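You operate a simulated robot arm through the tools that you are given. There is no shell and no other tool. Be economical: measure what you need, move in short steps, check, and stop when the job is done.

You are at the controls of a simulated robot arm. One attempt, no reset.

TASK
Change the filter's stained candle for the new one in the rack.
Fine: the old one stands in the rack; screw the new one home; leave the clean one tight; lid back on; spill nothing, break nothing.

Only the result counts: the job must be done as asked and must still hold three seconds after the hand-in. Knocking over, shifting, dropping, spilling or breaking anything else fails it. A push-on lid holds only when it is set on centred and level and pressed home; a screw cap is set on level and turned clockwise until tight.

THE ROBOT
A 7-joint arm with a two-finger parallel gripper, fixed in place. Base frame: the origin is at the foot of the arm, x ahead of it, y to its left, z up. Readings come in m, degrees, newtons and seconds.
With the tool pointing down near the work surface it reaches from about 0.22 to 0.74 m from the base axis. Its first joint turns from -166.0 to 166.0 degrees. Payload 1.57 kg.
The TCP is the grasp point between the finger pads, 0.03 m short of the fingertips. In the tool frame z runs along the fingers and y along their closing line. Largest opening 0.11 m; finger width 0.024, thickness 0.012; the body of the gripper, 0.048 by 0.112 m, starts 0.078 m behind the TCP.
Orientation is that of the tool frame in the base frame, as a unit quaternion [w, x, y, z]. With the fingers straight down and closing along the base's y, the tool's x points along the base's -x, its y along +y and its z along -z.

THE INTERFACE
- The arm moves only by the tool move_arm. Its argument "motion" is a list that holds one entry, the list of rows, each a list of 7 numbers: the opening, from 0 (shut) to 1 (fully open), then the shift along the base's x, y, z in m, then the turn, a rotation vector about the base's x, y, z in degrees. In form: [[[jaw, x, y, z, wx, wy, wz], ...]]. A call has 1 to 10 rows; each row shifts and turns the commanded pose from where the row before left it. Each row takes 0.2 s and may step no farther than 0.05 m and 8.6 degrees from the row before; otherwise, or with a gripper value out of range, the whole call is refused. A pose out of reach is approached as far as the arm can. The call stops where the force on the tool passes 40 N (or 10 N more than at its start, if that is more) or the arm is blocked; 0.2 s more then pass. The fingers move at their own pace (about 0.045 m/s each) and stop on an object; they squeeze with about 22 N. The grip force told is the motor's: it shows also when the fingers shut on nothing. Time passes only in rows, and 0.2 s behind the last, so rows that do not move let the fingers close. It gives the time, the measured TCP pose, the force on the tool (base axes), the opening and the grip force at its end, in the units of the frame above (readings bear some noise), with the torque about the TCP (base axes, N m) and any sound that the robot's microphone picked up, and new pictures: "show" is both (left out), scene, wrist or none.
- Cameras (640 x 400 px; columns grow to the right, rows downward): "scene" is fixed at [0.4029, 0.6455, 1.6313]; the picture's right is [-0.95, -0.32, 0.00], its down [-0.23, 0.69, -0.68] and it looks along [0.22, -0.65, -0.73] (base axes); focal length 236 px, centre (320, 200). "wrist" rides on the gripper at [0.07, 0.016, -0.141] in the tool frame; the picture's right is [-0.23, 0.97, 0.00], its down [-0.86, -0.20, -0.48] and it looks along [-0.47, -0.11, 0.88] (tool axes); focal length 222 px, centre (320, 200). There is no depth. A picture from a camera that has moved, and an enlarged one, comes with that camera's place and axes in the base frame and with its lens. The place of the scene camera against the robot may be out by one fixed shift of up to 0.018 m in any direction.
- raise_lower(by): slides the trunk up (or, below 0, down) by that many m; the arm rides with it, the base frame stays. It gives what a move gives, with no picture.
- enlarge(camera, box): a new picture of the part [left, top, right, bottom] of that camera's present view, enlarged. No time passes.
- sign_off(): hands the job in; it is judged then, once.

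Work in short steps. Places have to be worked out from the pictures, the camera data and where the tool is seen: move nearer, look again, correct. Check each grasp and each placing, and mend what went wrong. You have 120 turns and 200 pictures in all, those below and enlarged ones among them. Open the gripper and draw the arm clear of the work before you hand the job in, unless the task says otherwise; then end with one line.

The tools are called after "Request:" as a command line: name --argument value ..., lists and objects as JSON in quotes. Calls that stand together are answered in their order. move_arm: Moves the arm, as the interface text tells. Its arguments: {"type":"object","properties":{"motion":{"type":"array","items":{"type":"array","items":{"type":"array","items":{"type":"number"}}}},"show":{"type":"string","enum":["both","scene","wrist","none"]}},"required":["motion"]} The other tools are called the same way: raise_lower (by) slides the trunk up or down; enlarge (camera, box) takes an enlarged picture of a part of a camera's view; sign_off () hands the job in.

At the start:

```text
clock: 0.0
tcp_pos: [0.4758, -0.0083, 1.3724]
tool_rot: [0.003, -0.001, 1.0, 0.001]
force: [47.9, 3.3, -78.9]
moment: [-0.71, 1.85, -0.38]
grip_width: 0.1101
grasp_force: 0.1
trunk travel left (down, up): [-0.538, 0.052]
```

scene: 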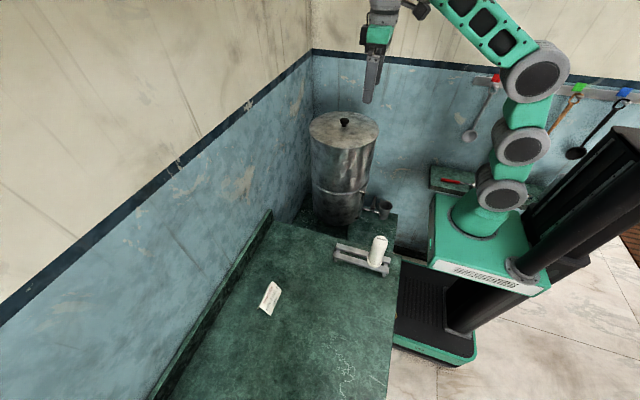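
wrist: 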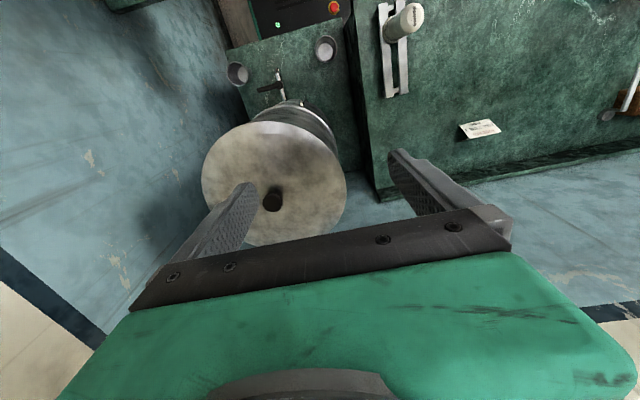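

The filter stands with a lid with a black knob, and the rack with a white candle is on the bench. I'll take enlarged views first.

Request:
enlarge --camera "scene" --box '[290, 90, 450, 290]'

Request:
enlarge --camera "wrist" --box '[190, 0, 510, 250]'

```text
2.00 times, centred on (370, 190) of scene
camera zoom: at [0.4029, 0.6455, 1.6313], right [-0.95, -0.32, 0.0], down [-0.23, 0.69, -0.68], along [0.22, -0.65, -0.73], focal length 473 px, centre (220, 220)
```

zoom: 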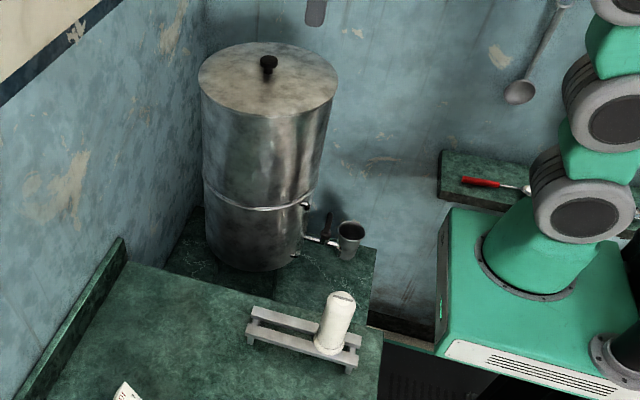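

```text
1.60 times, centred on (350, 125) of wrist
camera zoom: at [0.4054, 0.009, 1.5146], right [0.23, 0.97, 0.0], down [0.85, -0.2, 0.48], along [0.47, -0.11, -0.87], focal length 355 px, centre (272, 320)
```

zoom: 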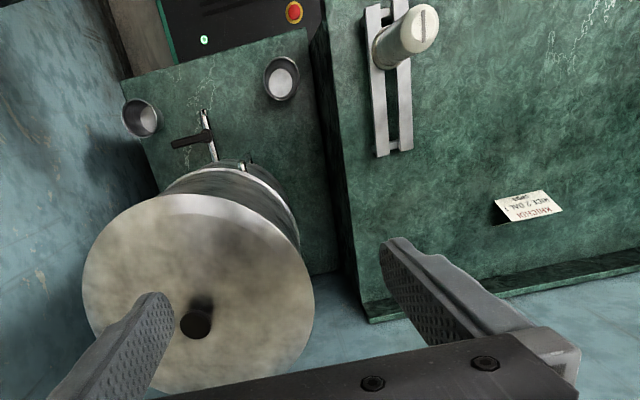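

Knob is near (0.57,-0.11,1.19), the candle near (0.35,0.18) with its top about z 1.0. I'll move towards above the knob, carefully, to refine.

Request:
move_arm --motion '[[[1, 0.0, 0, 0, 0, 0, 0], [1, 0.02, -0.02, 0, 0, 0, 0], [1, 0.02, -0.02, 0, 0, 0, 0], [1, 0.02, -0.02, -0.01, 0, 0, 0], [1, 0.0, -0.0, -0.02, 0, 0, 0], [1, 0, 0, 0, 0, 0, 0]]]'

```text
clock: 0.5
tcp_pos: [0.4879, -0.0168, 1.3729]
tool_rot: [0.011, 0.007, 1.0, 0.0]
force: [19.1, -2.9, -26.1]
moment: [0.35, 1.05, 0.1]
grip_width: 0.1099
grasp_force: 0.1
trunk travel left (down, up): [-0.538, 0.052]
stopped in row 2: the force on the tool passed its limit at 136 N (the readings are from after the stop); the commanded pose is now the measured one
camera wrist: at [0.4169, 0.0002, 1.5136], right [0.24, 0.97, 0.01], down [0.84, -0.21, 0.5], along [0.48, -0.12, -0.87], focal length 222 px, centre (320, 200)
```

scene: 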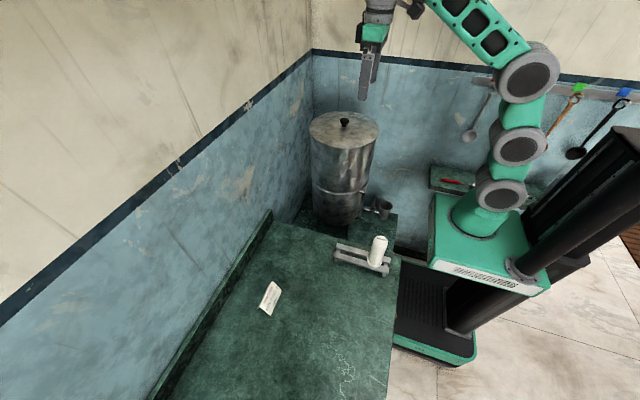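
wrist: 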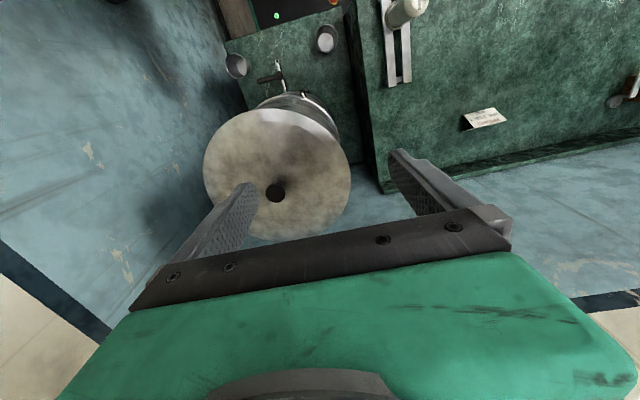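

No contact is visible; the force looks like a settling transient. I'll pause to see the resting force.

Request:
move_arm --motion '[[[1, 0, 0, 0, 0, 0, 0], [1, 0, 0, 0, 0, 0, 0], [1, 0, 0, 0, 0, 0, 0]]]' --show "none"

```text
clock: 1.0
tcp_pos: [0.4876, -0.0172, 1.3725]
tool_rot: [0.012, 0.007, 1.0, 0.0]
force: [11.8, -0.7, -16.0]
moment: [-0.04, 0.69, -0.02]
grip_width: 0.1103
grasp_force: 0.0
trunk travel left (down, up): [-0.538, 0.052]
stopped in row 2: the force on the tool passed its limit at 44 N (the readings are from after the stop); the commanded pose is now the measured one
```

Request:
move_arm --motion '[[[1, 0, 0, 0, 0, 0, 0], [1, 0, 0, 0, 0, 0, 0], [1, 0, 0, 0, 0, 0, 0], [1, 0, 0, 0, 0, 0, 0]]]' --show "none"

```text
clock: 2.0
tcp_pos: [0.4891, -0.0174, 1.3731]
tool_rot: [0.011, 0.007, 1.0, 0.0]
force: [18.4, 0.5, -27.7]
moment: [-0.14, 0.74, -0.12]
grip_width: 0.1099
grasp_force: 0.1
trunk travel left (down, up): [-0.538, 0.052]
```

Resting force drifts, likely a stretched posture vibrating. I'll raise the trunk slightly so the arm works less stretched.

Request:
raise_lower --by 0.05

Request:
move_arm --motion '[[[1, 0.005, -0.005, -0.005, 0, 0, 0], [1, 0.005, -0.01, -0.01, 0, 0, 0], [1, 0.005, -0.01, -0.01, 0, 0, 0], [1, 0.005, -0.01, -0.01, 0, 0, 0], [1, 0.005, -0.01, -0.01, 0, 0, 0], [1, 0, -0.005, -0.005, 0, 0, 0]]]' --show "none"

```text
clock: 3.0
tcp_pos: [0.4895, -0.0174, 1.4223]
tool_rot: [0.012, 0.008, 1.0, -0.001]
force: [20.7, 0.4, -31.5]
moment: [-0.14, 0.76, -0.1]
grip_width: 0.11
grasp_force: 0.0
trunk travel left (down, up): [-0.588, 0.002]
```

```text
clock: 4.3
tcp_pos: [0.5144, -0.0682, 1.3736]
tool_rot: [0.01, 0.007, 1.0, 0.0]
force: [0.7, -0.7, 0.5]
moment: [-0.01, -0.01, 0.0]
grip_width: 0.1097
grasp_force: 0.0
trunk travel left (down, up): [-0.588, 0.002]
```

Force is calm now. I'll level the tool and move above the knob estimate.

Request:
move_arm --motion '[[[1, 0.01, -0.01, -0.01, 0, 0.6, 0.4], [1, 0.015, -0.012, -0.02, 0, 0.5, 0.4], [1, 0.015, -0.012, -0.02, 0, 0, 0], [1, 0.01, -0.01, -0.01, 0, 0, 0], [1, 0.005, 0, 0, 0, 0, 0]]]'

```text
clock: 5.5
tcp_pos: [0.5683, -0.1113, 1.3142]
tool_rot: [0.003, 0.0, 1.0, 0.0]
force: [0.1, -0.9, 0.4]
moment: [-0.01, -0.01, 0.01]
grip_width: 0.11
grasp_force: 0.1
trunk travel left (down, up): [-0.588, 0.002]
camera wrist: at [0.4988, -0.0936, 1.455], right [0.23, 0.97, 0.0], down [0.85, -0.2, 0.48], along [0.47, -0.11, -0.88], focal length 222 px, centre (320, 200)
```

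scene: 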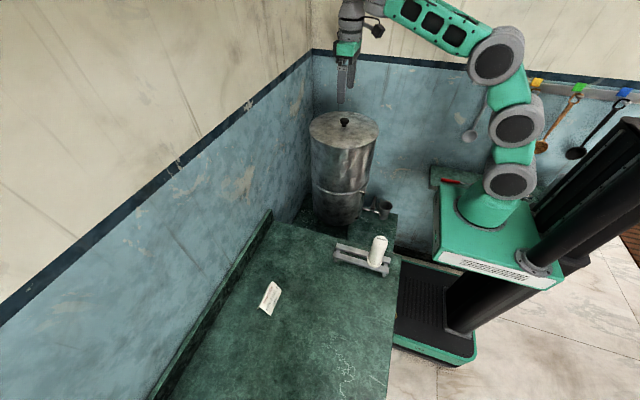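
wrist: 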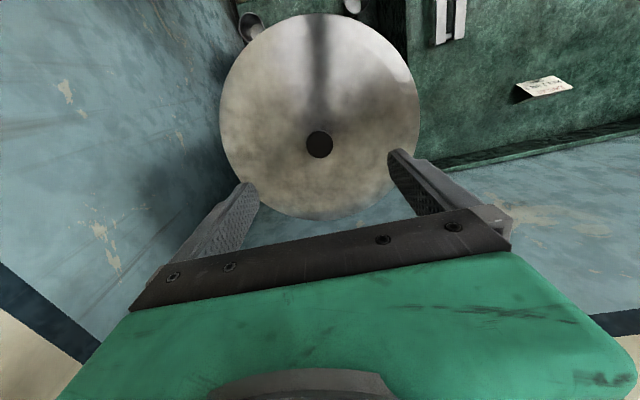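

Two wrist rays put the knob's top at about (0.5625,-0.108,1.205). I'll centre and lower partway.

Request:
move_arm --motion '[[[0.7, -0.003, 0.001, -0.01, 0, 0.3, 0], [0.7, -0.003, 0.001, -0.02, 0, 0, 0], [0.7, 0, 0, -0.02, 0, 0, 0], [0.7, 0, 0, -0.01, 0, 0, 0], [0.7, 0, 0, 0, 0, 0, 0]]]'

Request:
enlarge --camera "scene" --box '[290, 60, 400, 150]'

```text
clock: 6.8
tcp_pos: [0.5623, -0.1113, 1.2532]
tool_rot: [-0.001, 0.0, 1.0, 0.001]
force: [0.2, -0.8, -0.4]
moment: [0.0, -0.03, -0.01]
grip_width: 0.0771
grasp_force: 0.1
trunk travel left (down, up): [-0.588, 0.002]
camera wrist: at [0.4933, -0.0933, 1.395], right [0.23, 0.97, 0.0], down [0.86, -0.2, 0.48], along [0.46, -0.11, -0.88], focal length 222 px, centre (320, 200)
```

scene: 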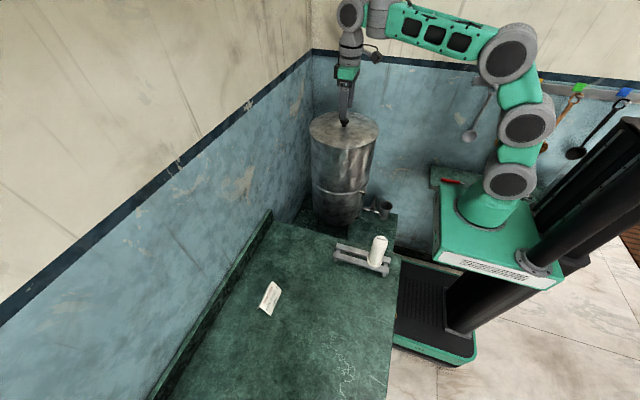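
wrist: 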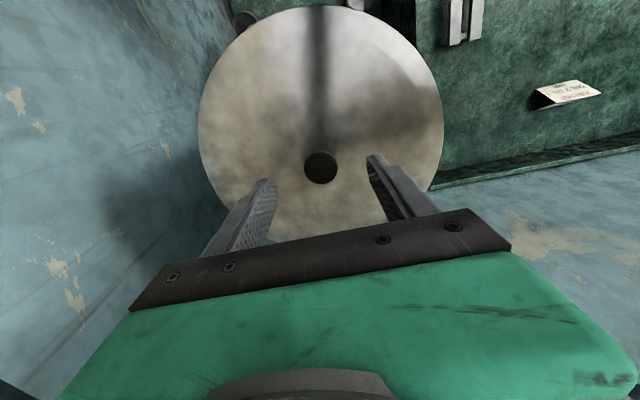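

```text
4.44 times, centred on (345, 105) of scene
camera zoom: at [0.4029, 0.6455, 1.6313], right [-0.95, -0.32, 0.0], down [-0.23, 0.69, -0.68], along [0.22, -0.65, -0.73], focal length 1051 px, centre (209, 622)
```

zoom: 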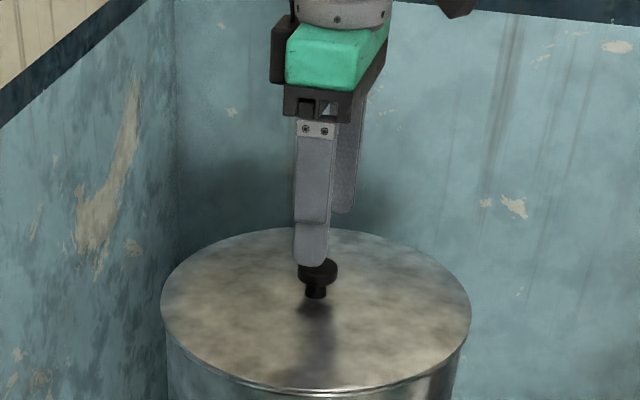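

The mushroom knob sits centred between the fingers; lid top about z 1.171, knob top about 1.20. Lowering to 1.208 gently.

Request:
move_arm --motion '[[[0.7, -0.001, 0.001, -0.015, 0, 0, 0], [0.7, 0, 0.001, -0.015, 0, 0, 0], [0.7, 0, 0, -0.008, 0, 0, 0], [0.7, 0, 0, -0.005, 0, 0, 0], [0.7, 0, 0, 0, 0, 0, 0]]]'

Request:
enlarge --camera "scene" --box '[290, 60, 400, 150]'

```text
clock: 8.0
tcp_pos: [0.5611, -0.1079, 1.2096]
tool_rot: [-0.001, 0.0, 1.0, 0.0]
force: [-0.8, 0.4, 0.2]
moment: [0.02, 0.02, 0.02]
grip_width: 0.0773
grasp_force: 0.0
trunk travel left (down, up): [-0.588, 0.002]
camera wrist: at [0.493, -0.0915, 1.3517], right [0.23, 0.97, 0.0], down [0.86, -0.2, 0.48], along [0.46, -0.11, -0.88], focal length 222 px, centre (320, 200)
```

scene: 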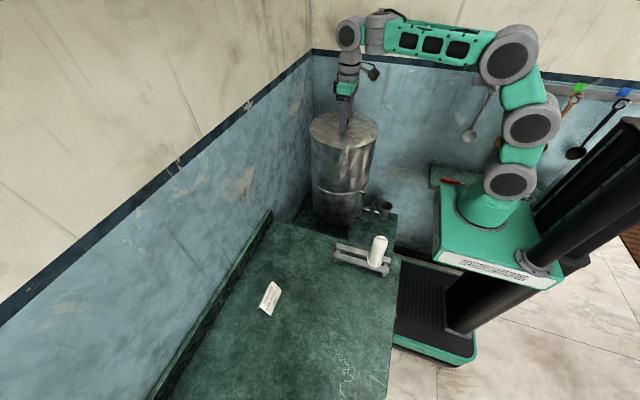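
wrist: 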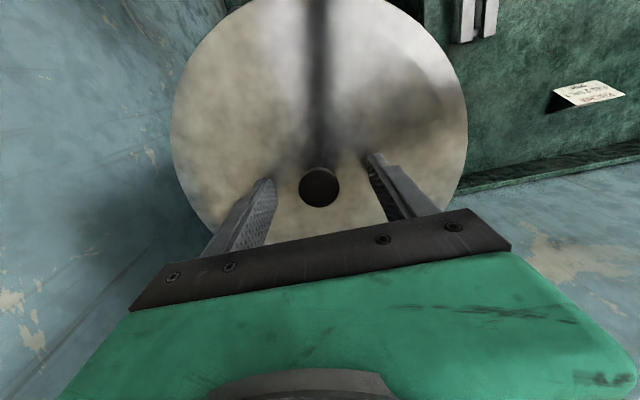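

```text
4.44 times, centred on (345, 105) of scene
camera zoom: at [0.4029, 0.6455, 1.6313], right [-0.95, -0.32, 0.0], down [-0.23, 0.69, -0.68], along [0.22, -0.65, -0.73], focal length 1051 px, centre (209, 622)
```

zoom: 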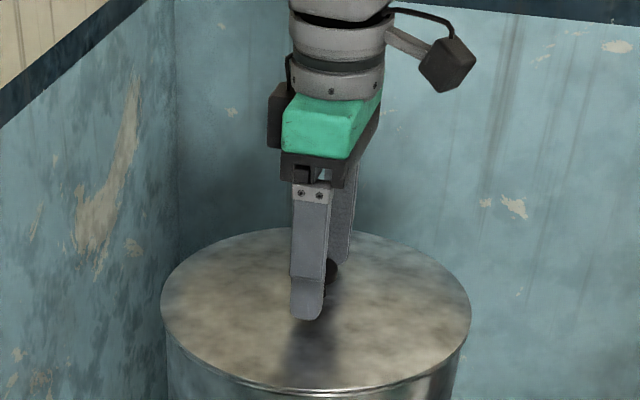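

Fingertips straddle the knob, centred. Closing.

Request:
move_arm --motion '[[[0.2, 0, 0, 0, 0, 0, 0], [0, 0, 0, 0, 0, 0, 0], [0, 0, 0, 0, 0, 0, 0], [0, 0, 0, 0, 0, 0, 0]]]' --show "wrist"

```text
clock: 8.9
tcp_pos: [0.5619, -0.109, 1.2103]
tool_rot: [-0.001, 0.0, 1.0, -0.001]
force: [-0.1, 0.1, -0.1]
moment: [0.0, -0.05, -0.06]
grip_width: 0.0302
grasp_force: 22.0
trunk travel left (down, up): [-0.588, 0.002]
camera wrist: at [0.4929, -0.0917, 1.352], right [0.23, 0.97, 0.0], down [0.86, -0.2, 0.48], along [0.46, -0.11, -0.88], focal length 222 px, centre (320, 200)
```

wrist: 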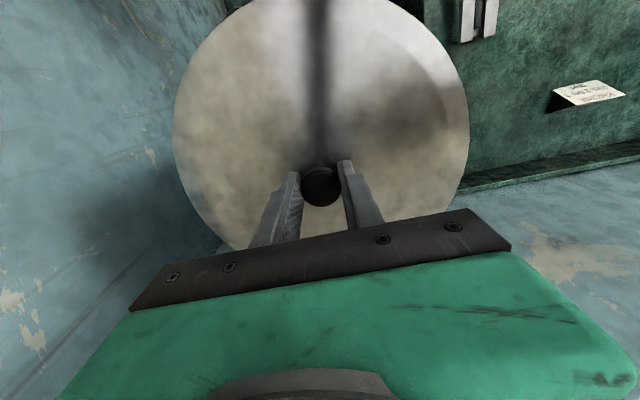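

Knob held (0.030 m). Lifting slowly.

Request:
move_arm --motion '[[[0, 0, 0, 0.004, 0, 0, 0], [0, 0, 0, 0.006, 0, 0, 0], [0, 0, 0, 0.01, 0, 0, 0], [0, 0, 0, 0.01, 0, 0, 0], [0, 0, 0, 0.01, 0, 0, 0], [0, 0, 0, 0.0, 0, 0, 0]]]'

```text
clock: 10.3
tcp_pos: [0.561, -0.1075, 1.2516]
tool_rot: [-0.001, 0.0, 1.0, 0.0]
force: [-0.9, 0.6, -2.5]
moment: [0.0, -0.01, 0.0]
grip_width: 0.0299
grasp_force: 22.2
trunk travel left (down, up): [-0.588, 0.002]
camera wrist: at [0.4924, -0.0908, 1.3922], right [0.23, 0.97, 0.0], down [0.86, -0.2, 0.48], along [0.46, -0.11, -0.88], focal length 222 px, centre (320, 200)
```

scene: 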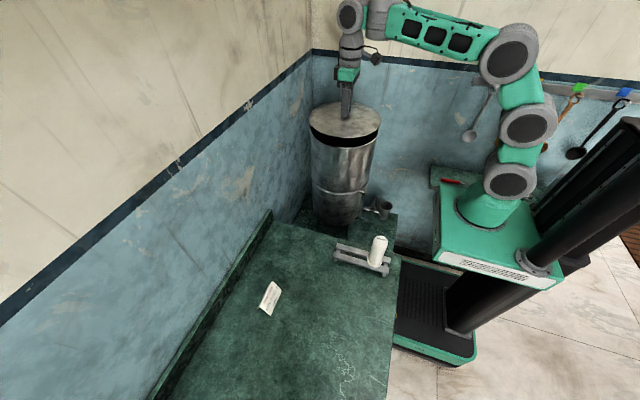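
wrist: 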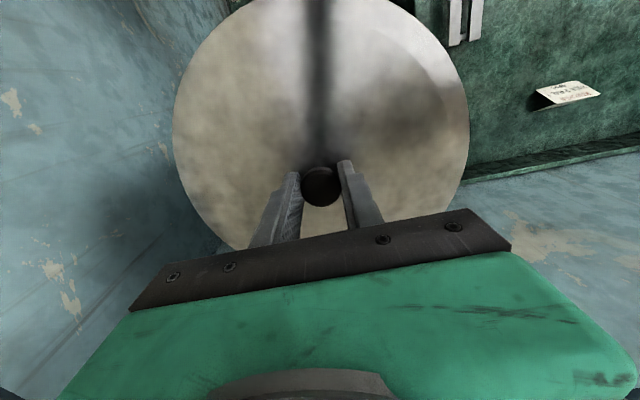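

Lid is off and hanging level. I'll raise it further and swing it over the free bench area near (0.42,0.42).

Request:
move_arm --motion '[[[0, 0, 0, 0.015, 0, 0, 0], [0, 0, 0, 0.02, 0, 0, 0], [0, 0, 0.01, 0.015, 0, 0, 0], [0, -0.005, 0.02, 0.005, 0, 0, 0], [0, -0.01, 0.03, 0, 0, 0, 0], [0, -0.01, 0.035, 0, 0, 0, 0], [0, -0.01, 0.035, 0, 0, 0, 0], [0, -0.01, 0.03, 0, 0, 0, 0], [0, -0.005, 0.02, 0, 0, 0, 0], [0, 0, 0.01, 0, 0, 0, 0]]]' --show "none"

Request:
move_arm --motion '[[[0, 0, 0.015, 0, 0, 0, 0], [0, -0.005, 0.025, 0, 0, 0, 0], [0, -0.01, 0.035, 0, 0, 0, 0], [0, -0.015, 0.04, 0, 0, 0, 0], [0, -0.015, 0.04, 0, 0, 0, 0], [0, -0.015, 0.04, 0, 0, 0, 0], [0, -0.015, 0.04, 0, 0, 0, 0], [0, -0.01, 0.03, 0, 0, 0, 0], [0, -0.01, 0.02, 0, 0, 0, 0], [0, 0, 0.01, 0, 0, 0, 0]]]'

Request:
enlarge --camera "scene" --box '[290, 90, 400, 220]'

```text
clock: 12.6
tcp_pos: [0.5133, 0.0821, 1.3049]
tool_rot: [-0.001, 0.0, 1.0, 0.0]
force: [-1.0, 0.7, -2.1]
moment: [0.0, 0.02, 0.01]
grip_width: 0.0301
grasp_force: 21.7
trunk travel left (down, up): [-0.588, 0.002]
```

```text
clock: 14.8
tcp_pos: [0.4165, 0.3799, 1.3038]
tool_rot: [-0.001, -0.001, 1.0, 0.0]
force: [0.9, 0.1, -2.5]
moment: [0.0, 0.03, -0.04]
grip_width: 0.03
grasp_force: 21.5
trunk travel left (down, up): [-0.588, 0.002]
camera wrist: at [0.3471, 0.3976, 1.4456], right [0.23, 0.97, 0.0], down [0.86, -0.2, 0.48], along [0.46, -0.11, -0.88], focal length 222 px, centre (320, 200)
```

scene: 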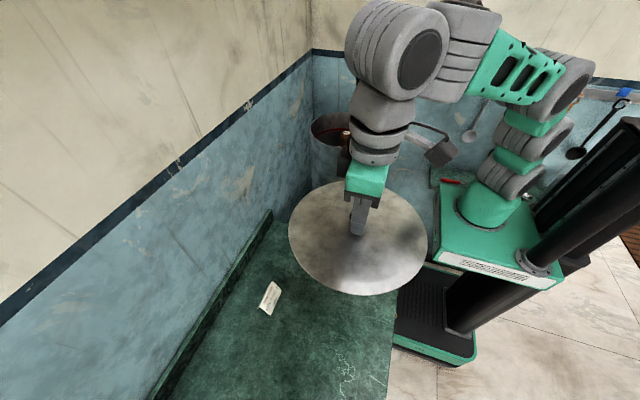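
wrist: 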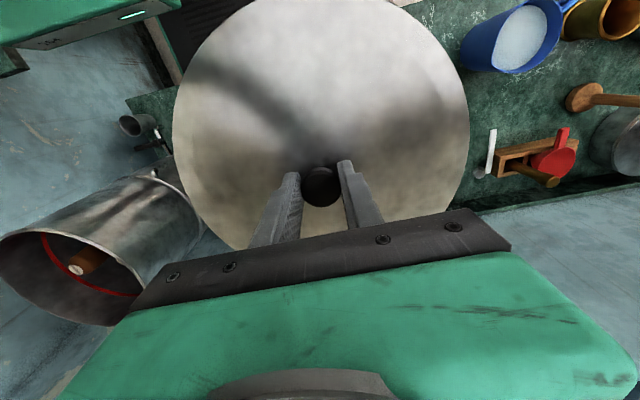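

```text
3.08 times, centred on (345, 155) of scene
camera zoom: at [0.4029, 0.6455, 1.6313], right [-0.95, -0.32, 0.0], down [-0.23, 0.69, -0.68], along [0.22, -0.65, -0.73], focal length 728 px, centre (243, 338)
```

zoom: 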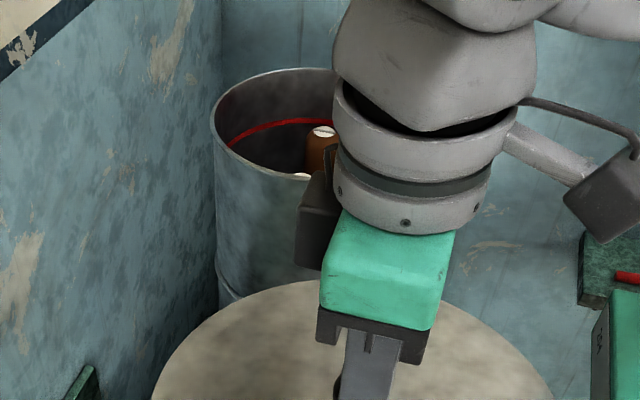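

Lid clears everything; other objects lie beyond y 0.75. I'll go to y 0.42 and lower the trunk.

Request:
move_arm --motion '[[[0, 0, 0.01, 0, 0, 0, 0], [0, 0, 0.02, 0, 0, 0, 0], [0, 0, 0.01, 0, 0, 0, 0]]]' --show "none"

Request:
raise_lower --by -0.3

Request:
move_arm --motion '[[[0, 0, 0, 0, 0, 0, 0]]]'

```text
clock: 15.6
tcp_pos: [0.4168, 0.4198, 1.3055]
tool_rot: [-0.001, 0.0, 1.0, 0.0]
force: [-0.8, -0.1, -2.7]
moment: [0.0, -0.04, 0.0]
grip_width: 0.0303
grasp_force: 22.4
trunk travel left (down, up): [-0.588, 0.002]
```

```text
clock: 18.6
tcp_pos: [0.4159, 0.4193, 1.0051]
tool_rot: [0.0, -0.001, 1.0, 0.0]
force: [0.2, -0.1, -2.6]
moment: [0.01, -0.03, -0.02]
grip_width: 0.0301
grasp_force: 21.8
trunk travel left (down, up): [-0.288, 0.302]
```

```text
clock: 18.9
tcp_pos: [0.4162, 0.4189, 1.0057]
tool_rot: [0.0, 0.0, 1.0, 0.0]
force: [0.0, -0.3, -3.8]
moment: [0.0, 0.0, -0.01]
grip_width: 0.0301
grasp_force: 22.3
trunk travel left (down, up): [-0.288, 0.302]
camera wrist: at [0.3475, 0.4364, 1.1466], right [0.23, 0.97, 0.0], down [0.86, -0.2, 0.48], along [0.46, -0.11, -0.88], focal length 222 px, centre (320, 200)
```

scene: 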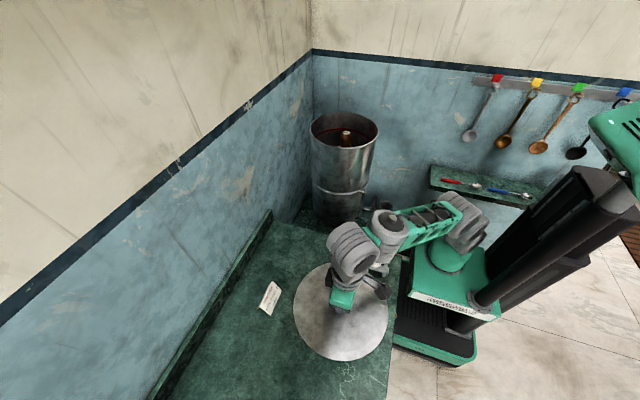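
wrist: 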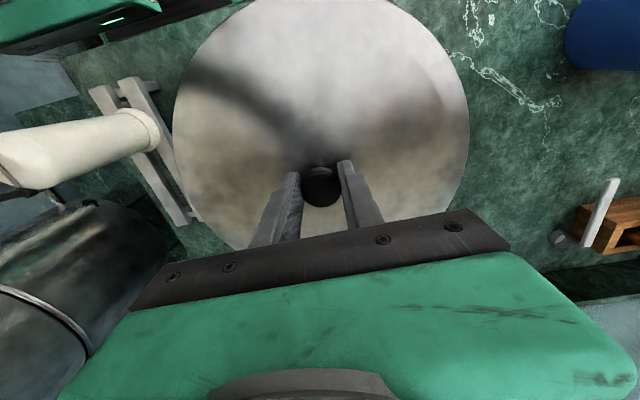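

Clear of rack and note. Lowering in small steps until contact.

Request:
move_arm --motion '[[[0, 0, 0, -0.01, 0, 0, 0], [0, 0, 0, -0.015, 0, 0, 0], [0, 0, 0, -0.015, 0, 0, 0], [0, 0, 0, -0.01, 0, 0, 0], [0, 0, 0, -0.005, 0, 0, 0], [0, 0, 0, 0, 0, 0, 0]]]' --show "none"

Request:
enlarge --camera "scene" --box '[240, 100, 420, 380]'

```text
clock: 20.4
tcp_pos: [0.4167, 0.4167, 0.9497]
tool_rot: [0.0, 0.0, 1.0, 0.001]
force: [-0.8, 0.5, -1.6]
moment: [0.02, 0.02, 0.02]
grip_width: 0.0304
grasp_force: 22.1
trunk travel left (down, up): [-0.288, 0.302]
```

```text
1.43 times, centred on (330, 240) of scene
camera zoom: at [0.4029, 0.6455, 1.6313], right [-0.95, -0.32, 0.0], down [-0.23, 0.69, -0.68], along [0.22, -0.65, -0.73], focal length 338 px, centre (306, 143)
```

zoom: 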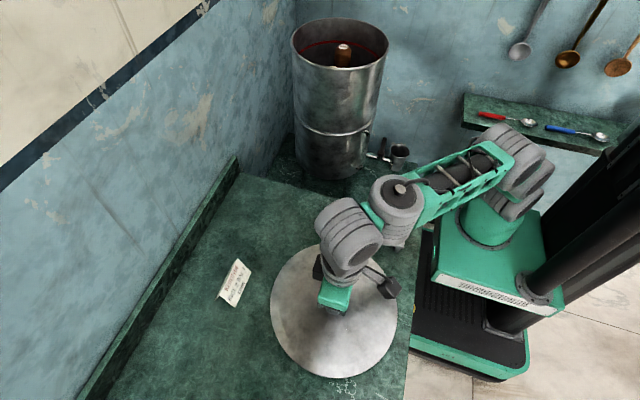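

Request:
move_arm --motion '[[[0, 0, 0, -0.004, 0, 0, 0], [0, 0, 0, -0.004, 0, 0, 0], [0, 0, 0, -0.004, 0, 0, 0], [0, 0, 0, -0.004, 0, 0, 0], [0, 0, 0, 0, 0, 0, 0]]]' --show "none"

```text
clock: 21.6
tcp_pos: [0.4149, 0.4192, 0.9345]
tool_rot: [-0.001, 0.0, 1.0, 0.0]
force: [0.5, 0.2, -2.2]
moment: [-0.02, 0.02, -0.03]
grip_width: 0.03
grasp_force: 22.4
trunk travel left (down, up): [-0.288, 0.302]
```

Request:
move_arm --motion '[[[0, 0, 0, -0.004, 0, 0, 0], [0, 0, 0, -0.004, 0, 0, 0], [0, 0, 0, -0.004, 0, 0, 0], [0, 0, 0, -0.003, 0, 0, 0], [0, 0, 0, 0, 0, 0, 0]]]' --show "both"

```text
clock: 22.8
tcp_pos: [0.4175, 0.4196, 0.9181]
tool_rot: [0.0, -0.001, 1.0, 0.0]
force: [0.6, 1.6, -2.7]
moment: [-0.03, 0.01, 0.01]
grip_width: 0.03
grasp_force: 22.5
trunk travel left (down, up): [-0.288, 0.302]
camera wrist: at [0.3477, 0.4366, 1.0609], right [0.23, 0.97, 0.0], down [0.86, -0.2, 0.48], along [0.46, -0.11, -0.88], focal length 222 px, centre (320, 200)
```

scene: 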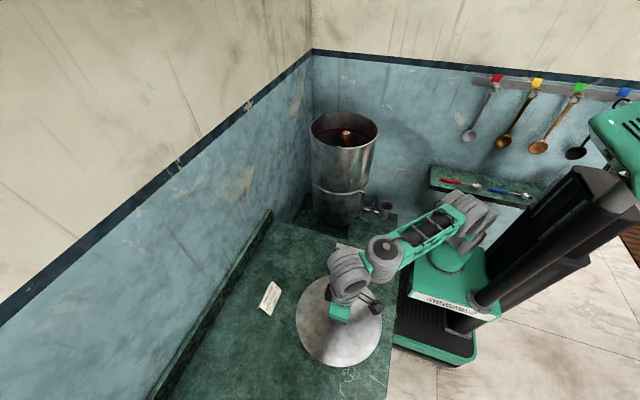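
wrist: 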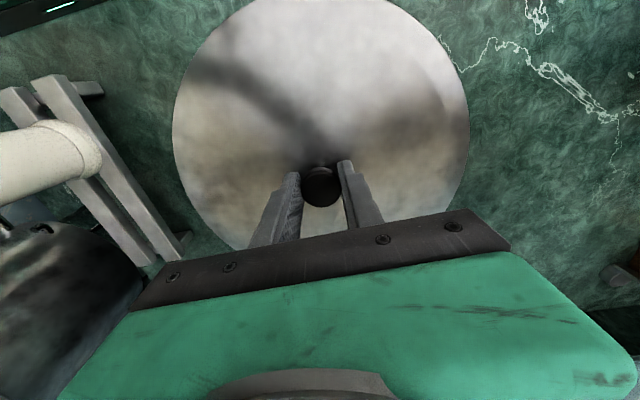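

Still no contact; continuing down.

Request:
move_arm --motion '[[[0, 0, 0, -0.004, 0, 0, 0], [0, 0, 0, -0.004, 0, 0, 0], [0, 0, 0, -0.004, 0, 0, 0], [0, 0, 0, 0, 0, 0, 0]]]' --show "none"

Request:
move_arm --motion '[[[0, 0, 0, -0.003, 0, 0, 0], [0, 0, 0, -0.003, 0, 0, 0], [0, 0, 0, -0.003, 0, 0, 0], [0, 0, 0, 0, 0, 0, 0]]]' --show "wrist"

```text
clock: 23.8
tcp_pos: [0.4156, 0.4184, 0.907]
tool_rot: [-0.001, 0.0, 1.0, 0.0]
force: [-0.5, 0.2, -2.5]
moment: [0.01, 0.02, 0.04]
grip_width: 0.0302
grasp_force: 21.9
trunk travel left (down, up): [-0.288, 0.302]
```

```text
clock: 24.8
tcp_pos: [0.4167, 0.419, 0.8989]
tool_rot: [0.0, 0.0, 1.0, 0.0]
force: [0.2, -0.2, -2.0]
moment: [-0.01, -0.01, 0.0]
grip_width: 0.0301
grasp_force: 22.2
trunk travel left (down, up): [-0.288, 0.302]
camera wrist: at [0.3478, 0.4365, 1.0404], right [0.23, 0.97, 0.0], down [0.86, -0.2, 0.48], along [0.46, -0.11, -0.88], focal length 222 px, centre (320, 200)
```

wrist: 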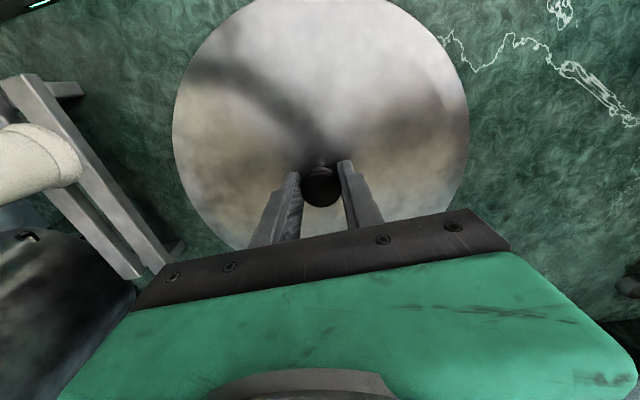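

Request:
move_arm --motion '[[[0, 0, 0, -0.003, 0, 0, 0], [0, 0, 0, -0.003, 0, 0, 0], [0, 0, 0, -0.003, 0, 0, 0], [0, 0, 0, -0.003, 0, 0, 0], [0, 0, 0, 0, 0, 0, 0]]]' --show "none"

Request:
move_arm --motion '[[[0, 0, 0, -0.003, 0, 0, 0], [0, 0, 0, -0.003, 0, 0, 0], [0, 0, 0, -0.003, 0, 0, 0], [0, 0, 0, 0, 0, 0, 0]]]' --show "none"

```text
clock: 25.9
tcp_pos: [0.4155, 0.4191, 0.8864]
tool_rot: [-0.002, 0.0, 1.0, 0.0]
force: [0.3, 0.5, -2.4]
moment: [0.01, 0.02, 0.02]
grip_width: 0.0303
grasp_force: 21.9
trunk travel left (down, up): [-0.288, 0.302]
```

```text
clock: 26.9
tcp_pos: [0.417, 0.4194, 0.8756]
tool_rot: [-0.001, 0.0, 1.0, 0.0]
force: [0.0, 0.6, -3.4]
moment: [-0.05, 0.0, 0.01]
grip_width: 0.0301
grasp_force: 21.9
trunk travel left (down, up): [-0.288, 0.302]
```

Request:
move_arm --motion '[[[0, 0, 0, -0.003, 0, 0, 0], [0, 0, 0, -0.003, 0, 0, 0], [0, 0, 0, 0, 0, 0, 0]]]' --show "scene"

Request:
enlarge --camera "scene" --box '[240, 240, 420, 380]'

```text
clock: 27.8
tcp_pos: [0.4158, 0.4184, 0.8727]
tool_rot: [0.0, -0.001, 1.0, 0.002]
force: [-1.4, -2.4, 13.7]
moment: [-0.09, 0.21, -0.04]
grip_width: 0.0301
grasp_force: 22.0
trunk travel left (down, up): [-0.288, 0.302]
```

scene: 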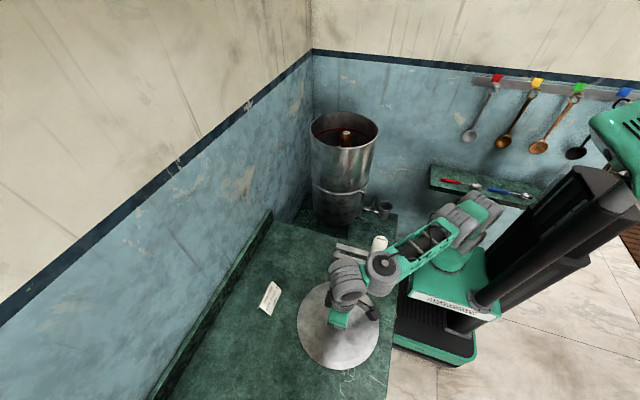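

```text
2.86 times, centred on (330, 310) of scene
camera zoom: at [0.4029, 0.6455, 1.6313], right [-0.95, -0.32, 0.0], down [-0.23, 0.69, -0.68], along [0.22, -0.65, -0.73], focal length 676 px, centre (291, -114)
```

zoom: 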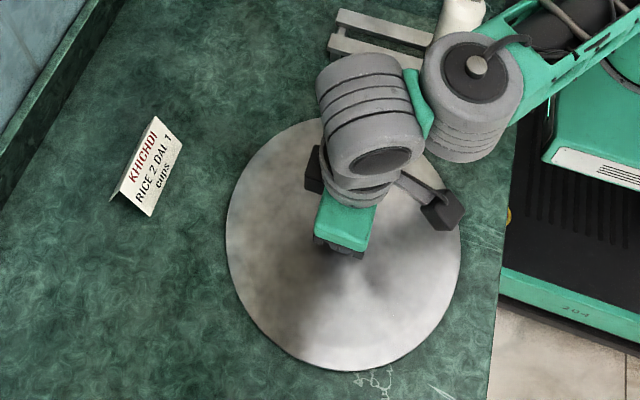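

Lid stands on the bench (13.7 N). Opening gently then rising.

Request:
move_arm --motion '[[[0, 0, 0, 0.002, 0, 0, 0], [0.3, 0, 0, 0, 0, 0, 0], [0.6, 0, 0, 0, 0, 0, 0], [0.7, 0, 0, 0, 0, 0, 0], [0.7, 0, 0, 0, 0, 0, 0], [0.7, 0, 0, 0.02, 0, 0, 0], [0.7, 0, 0, 0.03, 0, 0, 0], [0.7, 0, 0, 0.03, 0, 0, 0], [0.7, 0, 0, 0.02, 0, 0, 0]]]'

```text
clock: 29.8
tcp_pos: [0.4142, 0.4181, 0.9705]
tool_rot: [-0.002, -0.001, 1.0, -0.001]
force: [0.1, -0.1, 0.2]
moment: [-0.02, 0.02, 0.01]
grip_width: 0.0772
grasp_force: 0.1
trunk travel left (down, up): [-0.288, 0.302]
camera wrist: at [0.3456, 0.4353, 1.1122], right [0.23, 0.97, 0.0], down [0.86, -0.2, 0.48], along [0.46, -0.11, -0.88], focal length 222 px, centre (320, 200)
```

scene: 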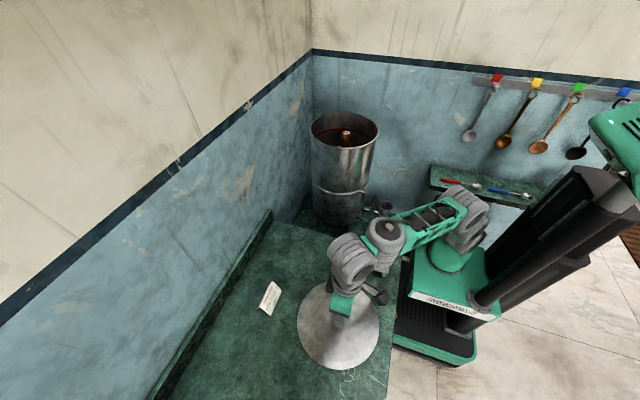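
wrist: 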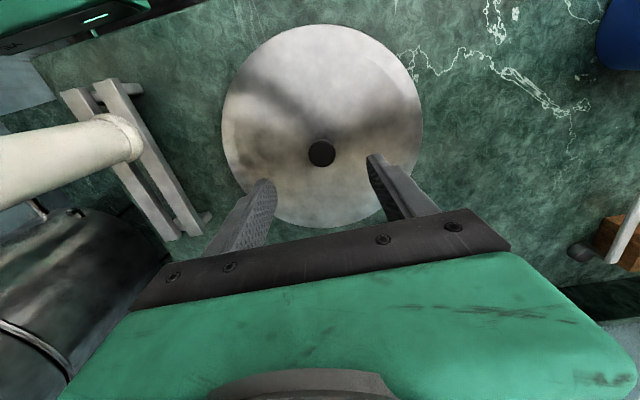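

Lid is down cleanly. Raising the trunk and swinging back to look into the filter.

Request:
raise_lower --by 0.3

Request:
move_arm --motion '[[[1, 0, -0.015, 0.015, 0, 0, 0], [1, 0.005, -0.03, 0.02, 0, 0, 0], [1, 0.01, -0.045, 0.02, 0, 0, 0], [1, 0.01, -0.045, 0.02, 0, 0, 0], [1, 0.01, -0.045, 0.02, 0, 0, 0], [1, 0.01, -0.045, 0.01, 0, 0, 0], [1, 0.01, -0.045, 0, 0, 0, 0], [1, 0.01, -0.045, 0, 0, 0, 0], [1, 0.01, -0.045, 0, 0, 0, 0], [1, 0.005, -0.03, 0, 0, 0, 0]]]' --show "none"

Request:
move_arm --motion '[[[1, 0.005, -0.025, 0, 0, 0, 0], [1, 0.005, -0.04, 0, 0, 0, 0], [1, 0.005, -0.04, 0, 0, 0, 0], [1, 0, -0.03, 0, 0, 0, 0], [1, 0, -0.015, 0, 0, 0, 0]]]'

Request:
enlarge --camera "scene" --box '[290, 90, 400, 230]'

```text
clock: 32.8
tcp_pos: [0.4139, 0.4179, 1.2703]
tool_rot: [-0.001, 0.0, 1.0, 0.0]
force: [-0.1, 0.6, -0.5]
moment: [-0.01, 0.02, -0.02]
grip_width: 0.0771
grasp_force: 0.1
trunk travel left (down, up): [-0.588, 0.002]
```

```text
refused: row 3 steps farther than a row can; nothing moved
```

```text
clock: 34.0
tcp_pos: [0.4292, 0.2695, 1.2688]
tool_rot: [-0.002, 0.0, 1.0, 0.0]
force: [-0.3, 0.2, -0.4]
moment: [-0.03, 0.01, 0.03]
grip_width: 0.11
grasp_force: 0.0
trunk travel left (down, up): [-0.588, 0.002]
camera wrist: at [0.3606, 0.2858, 1.411], right [0.23, 0.97, 0.0], down [0.86, -0.2, 0.48], along [0.46, -0.11, -0.88], focal length 222 px, centre (320, 200)
```

scene: 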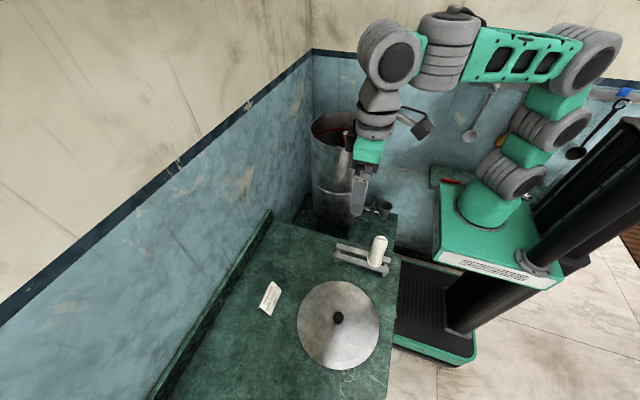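
wrist: 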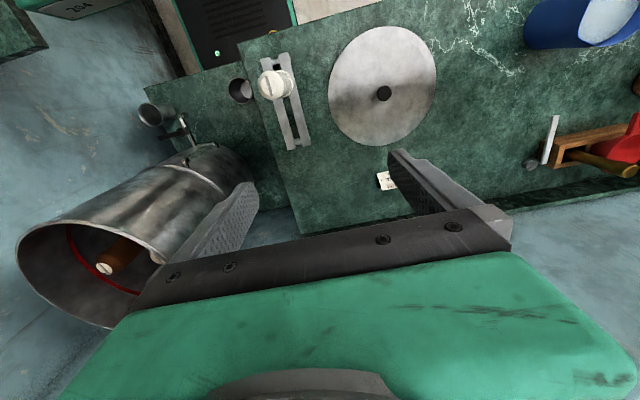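

```text
2.86 times, centred on (345, 160) of scene
camera zoom: at [0.4029, 0.6455, 1.6313], right [-0.95, -0.32, 0.0], down [-0.23, 0.69, -0.68], along [0.22, -0.65, -0.73], focal length 676 px, centre (249, 314)
```

zoom: 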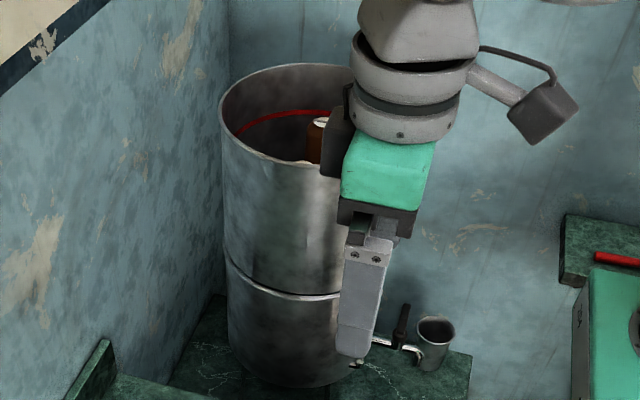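

Two candles seen in the filter: a brown and a white one. Moving above it for a top view.

Request:
move_arm --motion '[[[1, 0.005, -0.02, 0.02, 0, 0, 0], [1, 0.01, -0.035, 0.02, 0, 0, 0], [1, 0.01, -0.045, 0.01, 0, 0, 0], [1, 0.015, -0.045, 0, 0, 0, 0], [1, 0.015, -0.045, 0, 0, 0, 0], [1, 0.015, -0.045, 0, 0, 0, 0], [1, 0.015, -0.045, 0, 0, 0, 0], [1, 0.01, -0.045, 0, 0, 0, 0], [1, 0.005, -0.03, 0, 0, 0, 0], [1, 0, -0.015, 0, 0, 0, 0]]]'

Request:
enlarge --camera "wrist" --box '[200, 0, 440, 230]'

Request:
enlarge --camera "scene" --box '[300, 90, 400, 170]'

```text
clock: 36.1
tcp_pos: [0.5287, -0.1026, 1.3189]
tool_rot: [0.0, 0.0, 1.0, 0.0]
force: [-0.4, -0.1, -0.8]
moment: [0.02, 0.0, 0.0]
grip_width: 0.1101
grasp_force: 0.2
trunk travel left (down, up): [-0.588, 0.002]
camera wrist: at [0.4604, -0.0851, 1.4603], right [0.23, 0.97, 0.0], down [0.86, -0.2, 0.48], along [0.46, -0.11, -0.88], focal length 222 px, centre (320, 200)
```

scene: 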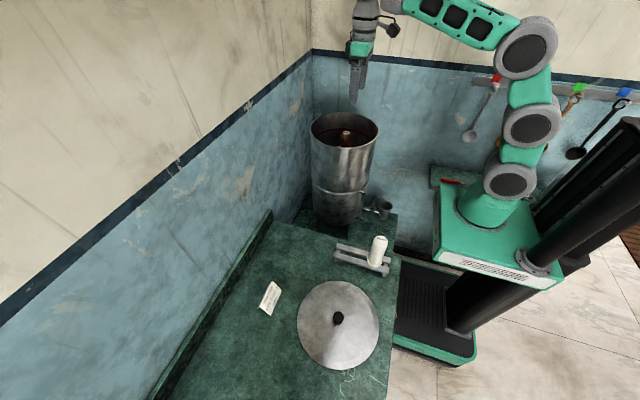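
wrist: 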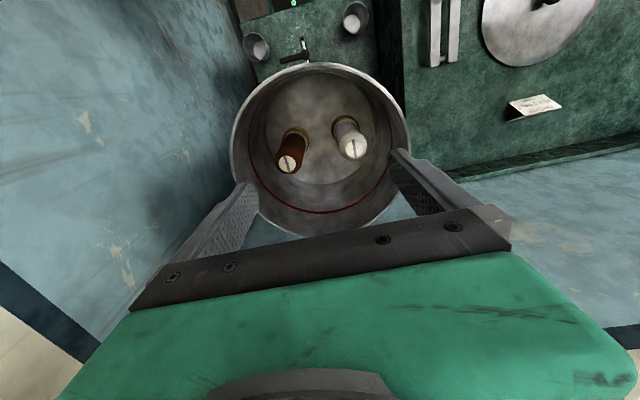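

```text
1.74 times, centred on (320, 115) of wrist
camera zoom: at [0.4604, -0.0851, 1.4603], right [0.23, 0.97, 0.0], down [0.86, -0.2, 0.48], along [0.46, -0.11, -0.88], focal length 386 px, centre (320, 348)
```

zoom: 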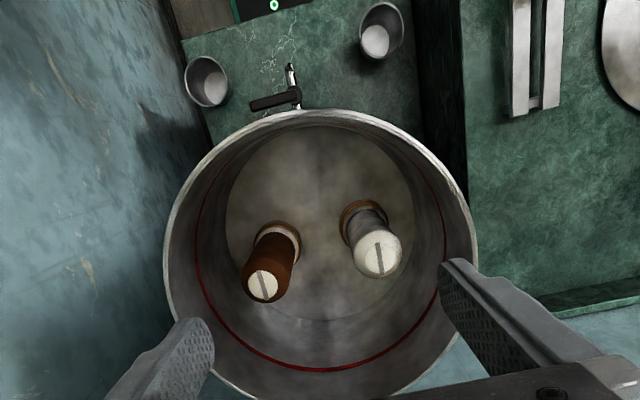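

```text
5.00 times, centred on (350, 130) of scene
camera zoom: at [0.4029, 0.6455, 1.6313], right [-0.95, -0.32, 0.0], down [-0.23, 0.69, -0.68], along [0.22, -0.65, -0.73], focal length 1183 px, centre (170, 550)
```

zoom: 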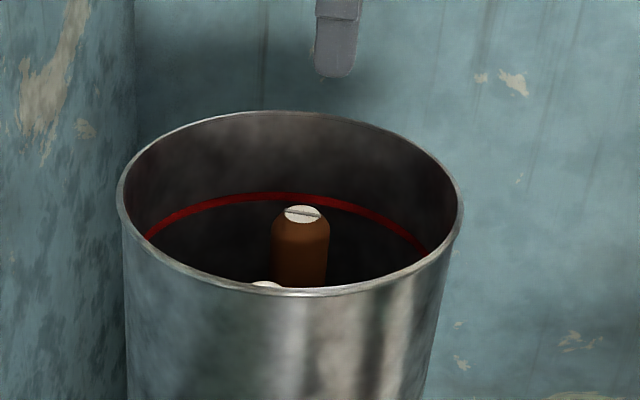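

Stained candle is the one nearer the back wall, top near (0.559,-0.162,1.13); the clean one at y≈-0.057. I'll centre above the stained candle and look again, keeping high.

Request:
move_arm --motion '[[[0.75, 0.01, -0.02, -0.01, 0, 0, 0], [0.75, 0.01, -0.02, -0.02, 0, 0, 0], [0.75, 0.01, -0.02, -0.02, 0, 0, 0], [0.75, 0, 0, -0.01, 0, 0, 0], [0.75, 0, 0, 0, 0, 0, 0]]]'

Request:
enlarge --camera "wrist" --box '[200, 30, 440, 230]'

Request:
enlarge --camera "scene" --box '[300, 60, 400, 140]'

```text
clock: 37.4
tcp_pos: [0.5619, -0.1628, 1.2589]
tool_rot: [-0.002, 0.0, 1.0, 0.001]
force: [0.1, -0.5, 0.2]
moment: [0.01, -0.02, 0.0]
grip_width: 0.0824
grasp_force: 0.0
trunk travel left (down, up): [-0.588, 0.002]
camera wrist: at [0.4917, -0.1456, 1.4012], right [0.23, 0.97, 0.0], down [0.86, -0.2, 0.48], along [0.46, -0.11, -0.88], focal length 222 px, centre (320, 200)
```

scene: 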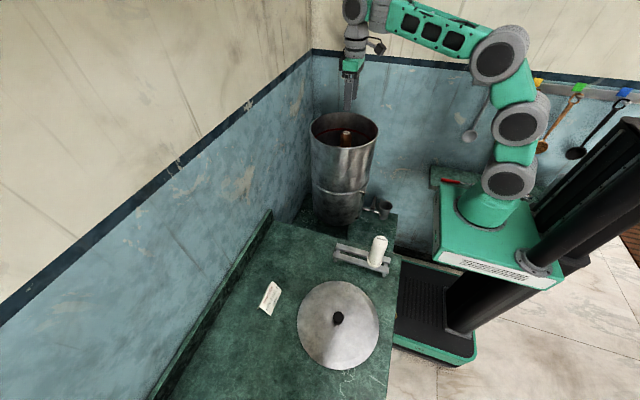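
wrist: 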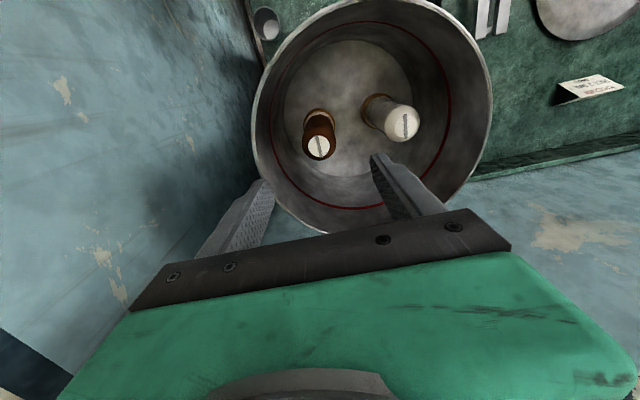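

```text
2.00 times, centred on (320, 130) of wrist
camera zoom: at [0.4917, -0.1456, 1.4012], right [0.23, 0.97, 0.0], down [0.86, -0.2, 0.48], along [0.46, -0.11, -0.88], focal length 444 px, centre (320, 340)
```

zoom: 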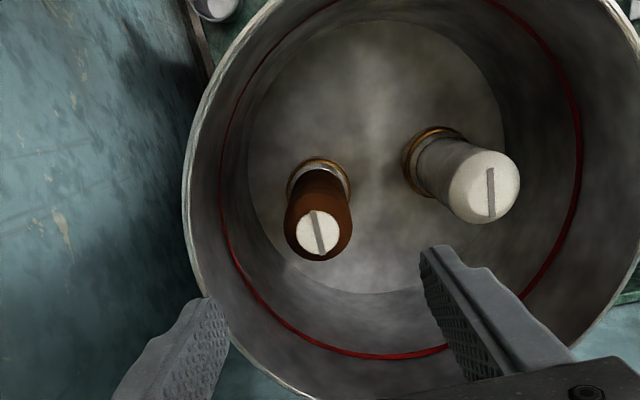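

```text
5.00 times, centred on (350, 100) of scene
camera zoom: at [0.4029, 0.6455, 1.6313], right [-0.95, -0.32, 0.0], down [-0.23, 0.69, -0.68], along [0.22, -0.65, -0.73], focal length 1183 px, centre (170, 700)
```

zoom: 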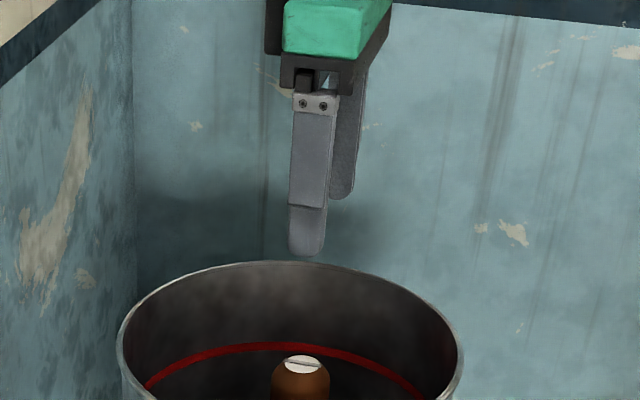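

Candle axis ≈ (0.5595,-0.163), top z≈1.129, diameter ≈0.042. To have room to unscrew (counter-clockwise) with the camera kept off the back wall, I first turn the tool −180° about z at this safe height.

Request:
move_arm --motion '[[[0.75, -0.002, 0, 0, 0, 0, -4], [0.75, 0, 0, 0, 0, 0, -8.5], [0.75, 0, 0, 0, 0, 0, -8.5], [0.75, 0, 0, 0, 0, 0, -8.5], [0.75, 0, 0, 0, 0, 0, -8.5], [0.75, 0, 0, 0, 0, 0, -8.5], [0.75, 0, 0, 0, 0, 0, -8.5], [0.75, 0, 0, 0, 0, 0, -8.5], [0.75, 0, 0, 0, 0, 0, -8.5], [0.75, 0, 0, 0, 0, 0, -8.5]]]' --show "none"

Request:
move_arm --motion '[[[0.75, 0, 0, 0, 0, 0, -8.5], [0.75, 0, 0, 0, 0, 0, -8.5], [0.75, 0, 0, 0, 0, 0, -8.5], [0.75, 0, 0, 0, 0, 0, -8.5], [0.75, 0, 0, 0, 0, 0, -8.5], [0.75, 0, 0, 0, 0, 0, -8.5], [0.75, 0, 0, 0, 0, 0, -8.5], [0.75, 0, 0, 0, 0, 0, -8.5], [0.75, 0, 0, 0, 0, 0, -8.5], [0.75, 0, 0, 0, 0, 0, -8.5]]]'

```text
clock: 39.5
tcp_pos: [0.5577, -0.1615, 1.2595]
tool_rot: [-0.001, 0.647, 0.763, 0.001]
force: [-0.3, -1.0, -0.3]
moment: [-0.02, -0.04, 0.0]
grip_width: 0.0823
grasp_force: 0.1
trunk travel left (down, up): [-0.588, 0.002]
```

```text
clock: 41.8
tcp_pos: [0.5573, -0.1624, 1.2608]
tool_rot: [0.0, 0.992, 0.125, 0.001]
force: [-1.1, -0.9, 0.0]
moment: [-0.01, 0.0, 0.01]
grip_width: 0.0825
grasp_force: 0.0
trunk travel left (down, up): [-0.588, 0.002]
camera wrist: at [0.6293, -0.1597, 1.4029], right [0.02, -1.0, 0.0], down [-0.88, -0.02, 0.48], along [-0.48, -0.01, -0.88], focal length 222 px, centre (320, 200)
```

scene: 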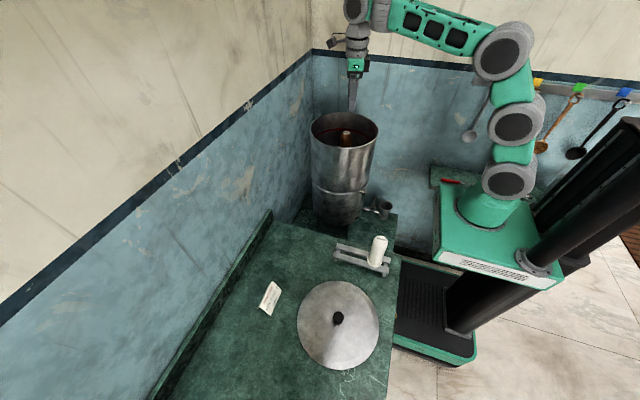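
wrist: 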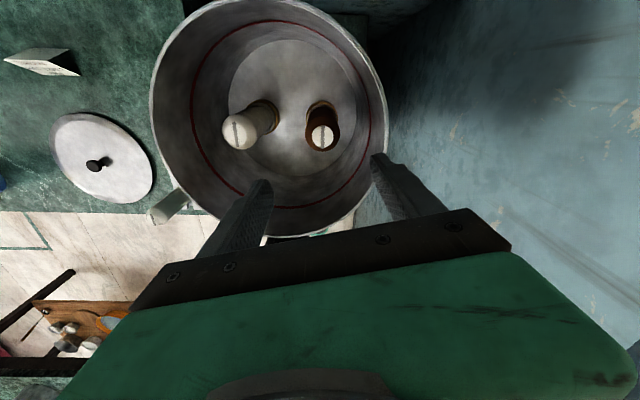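

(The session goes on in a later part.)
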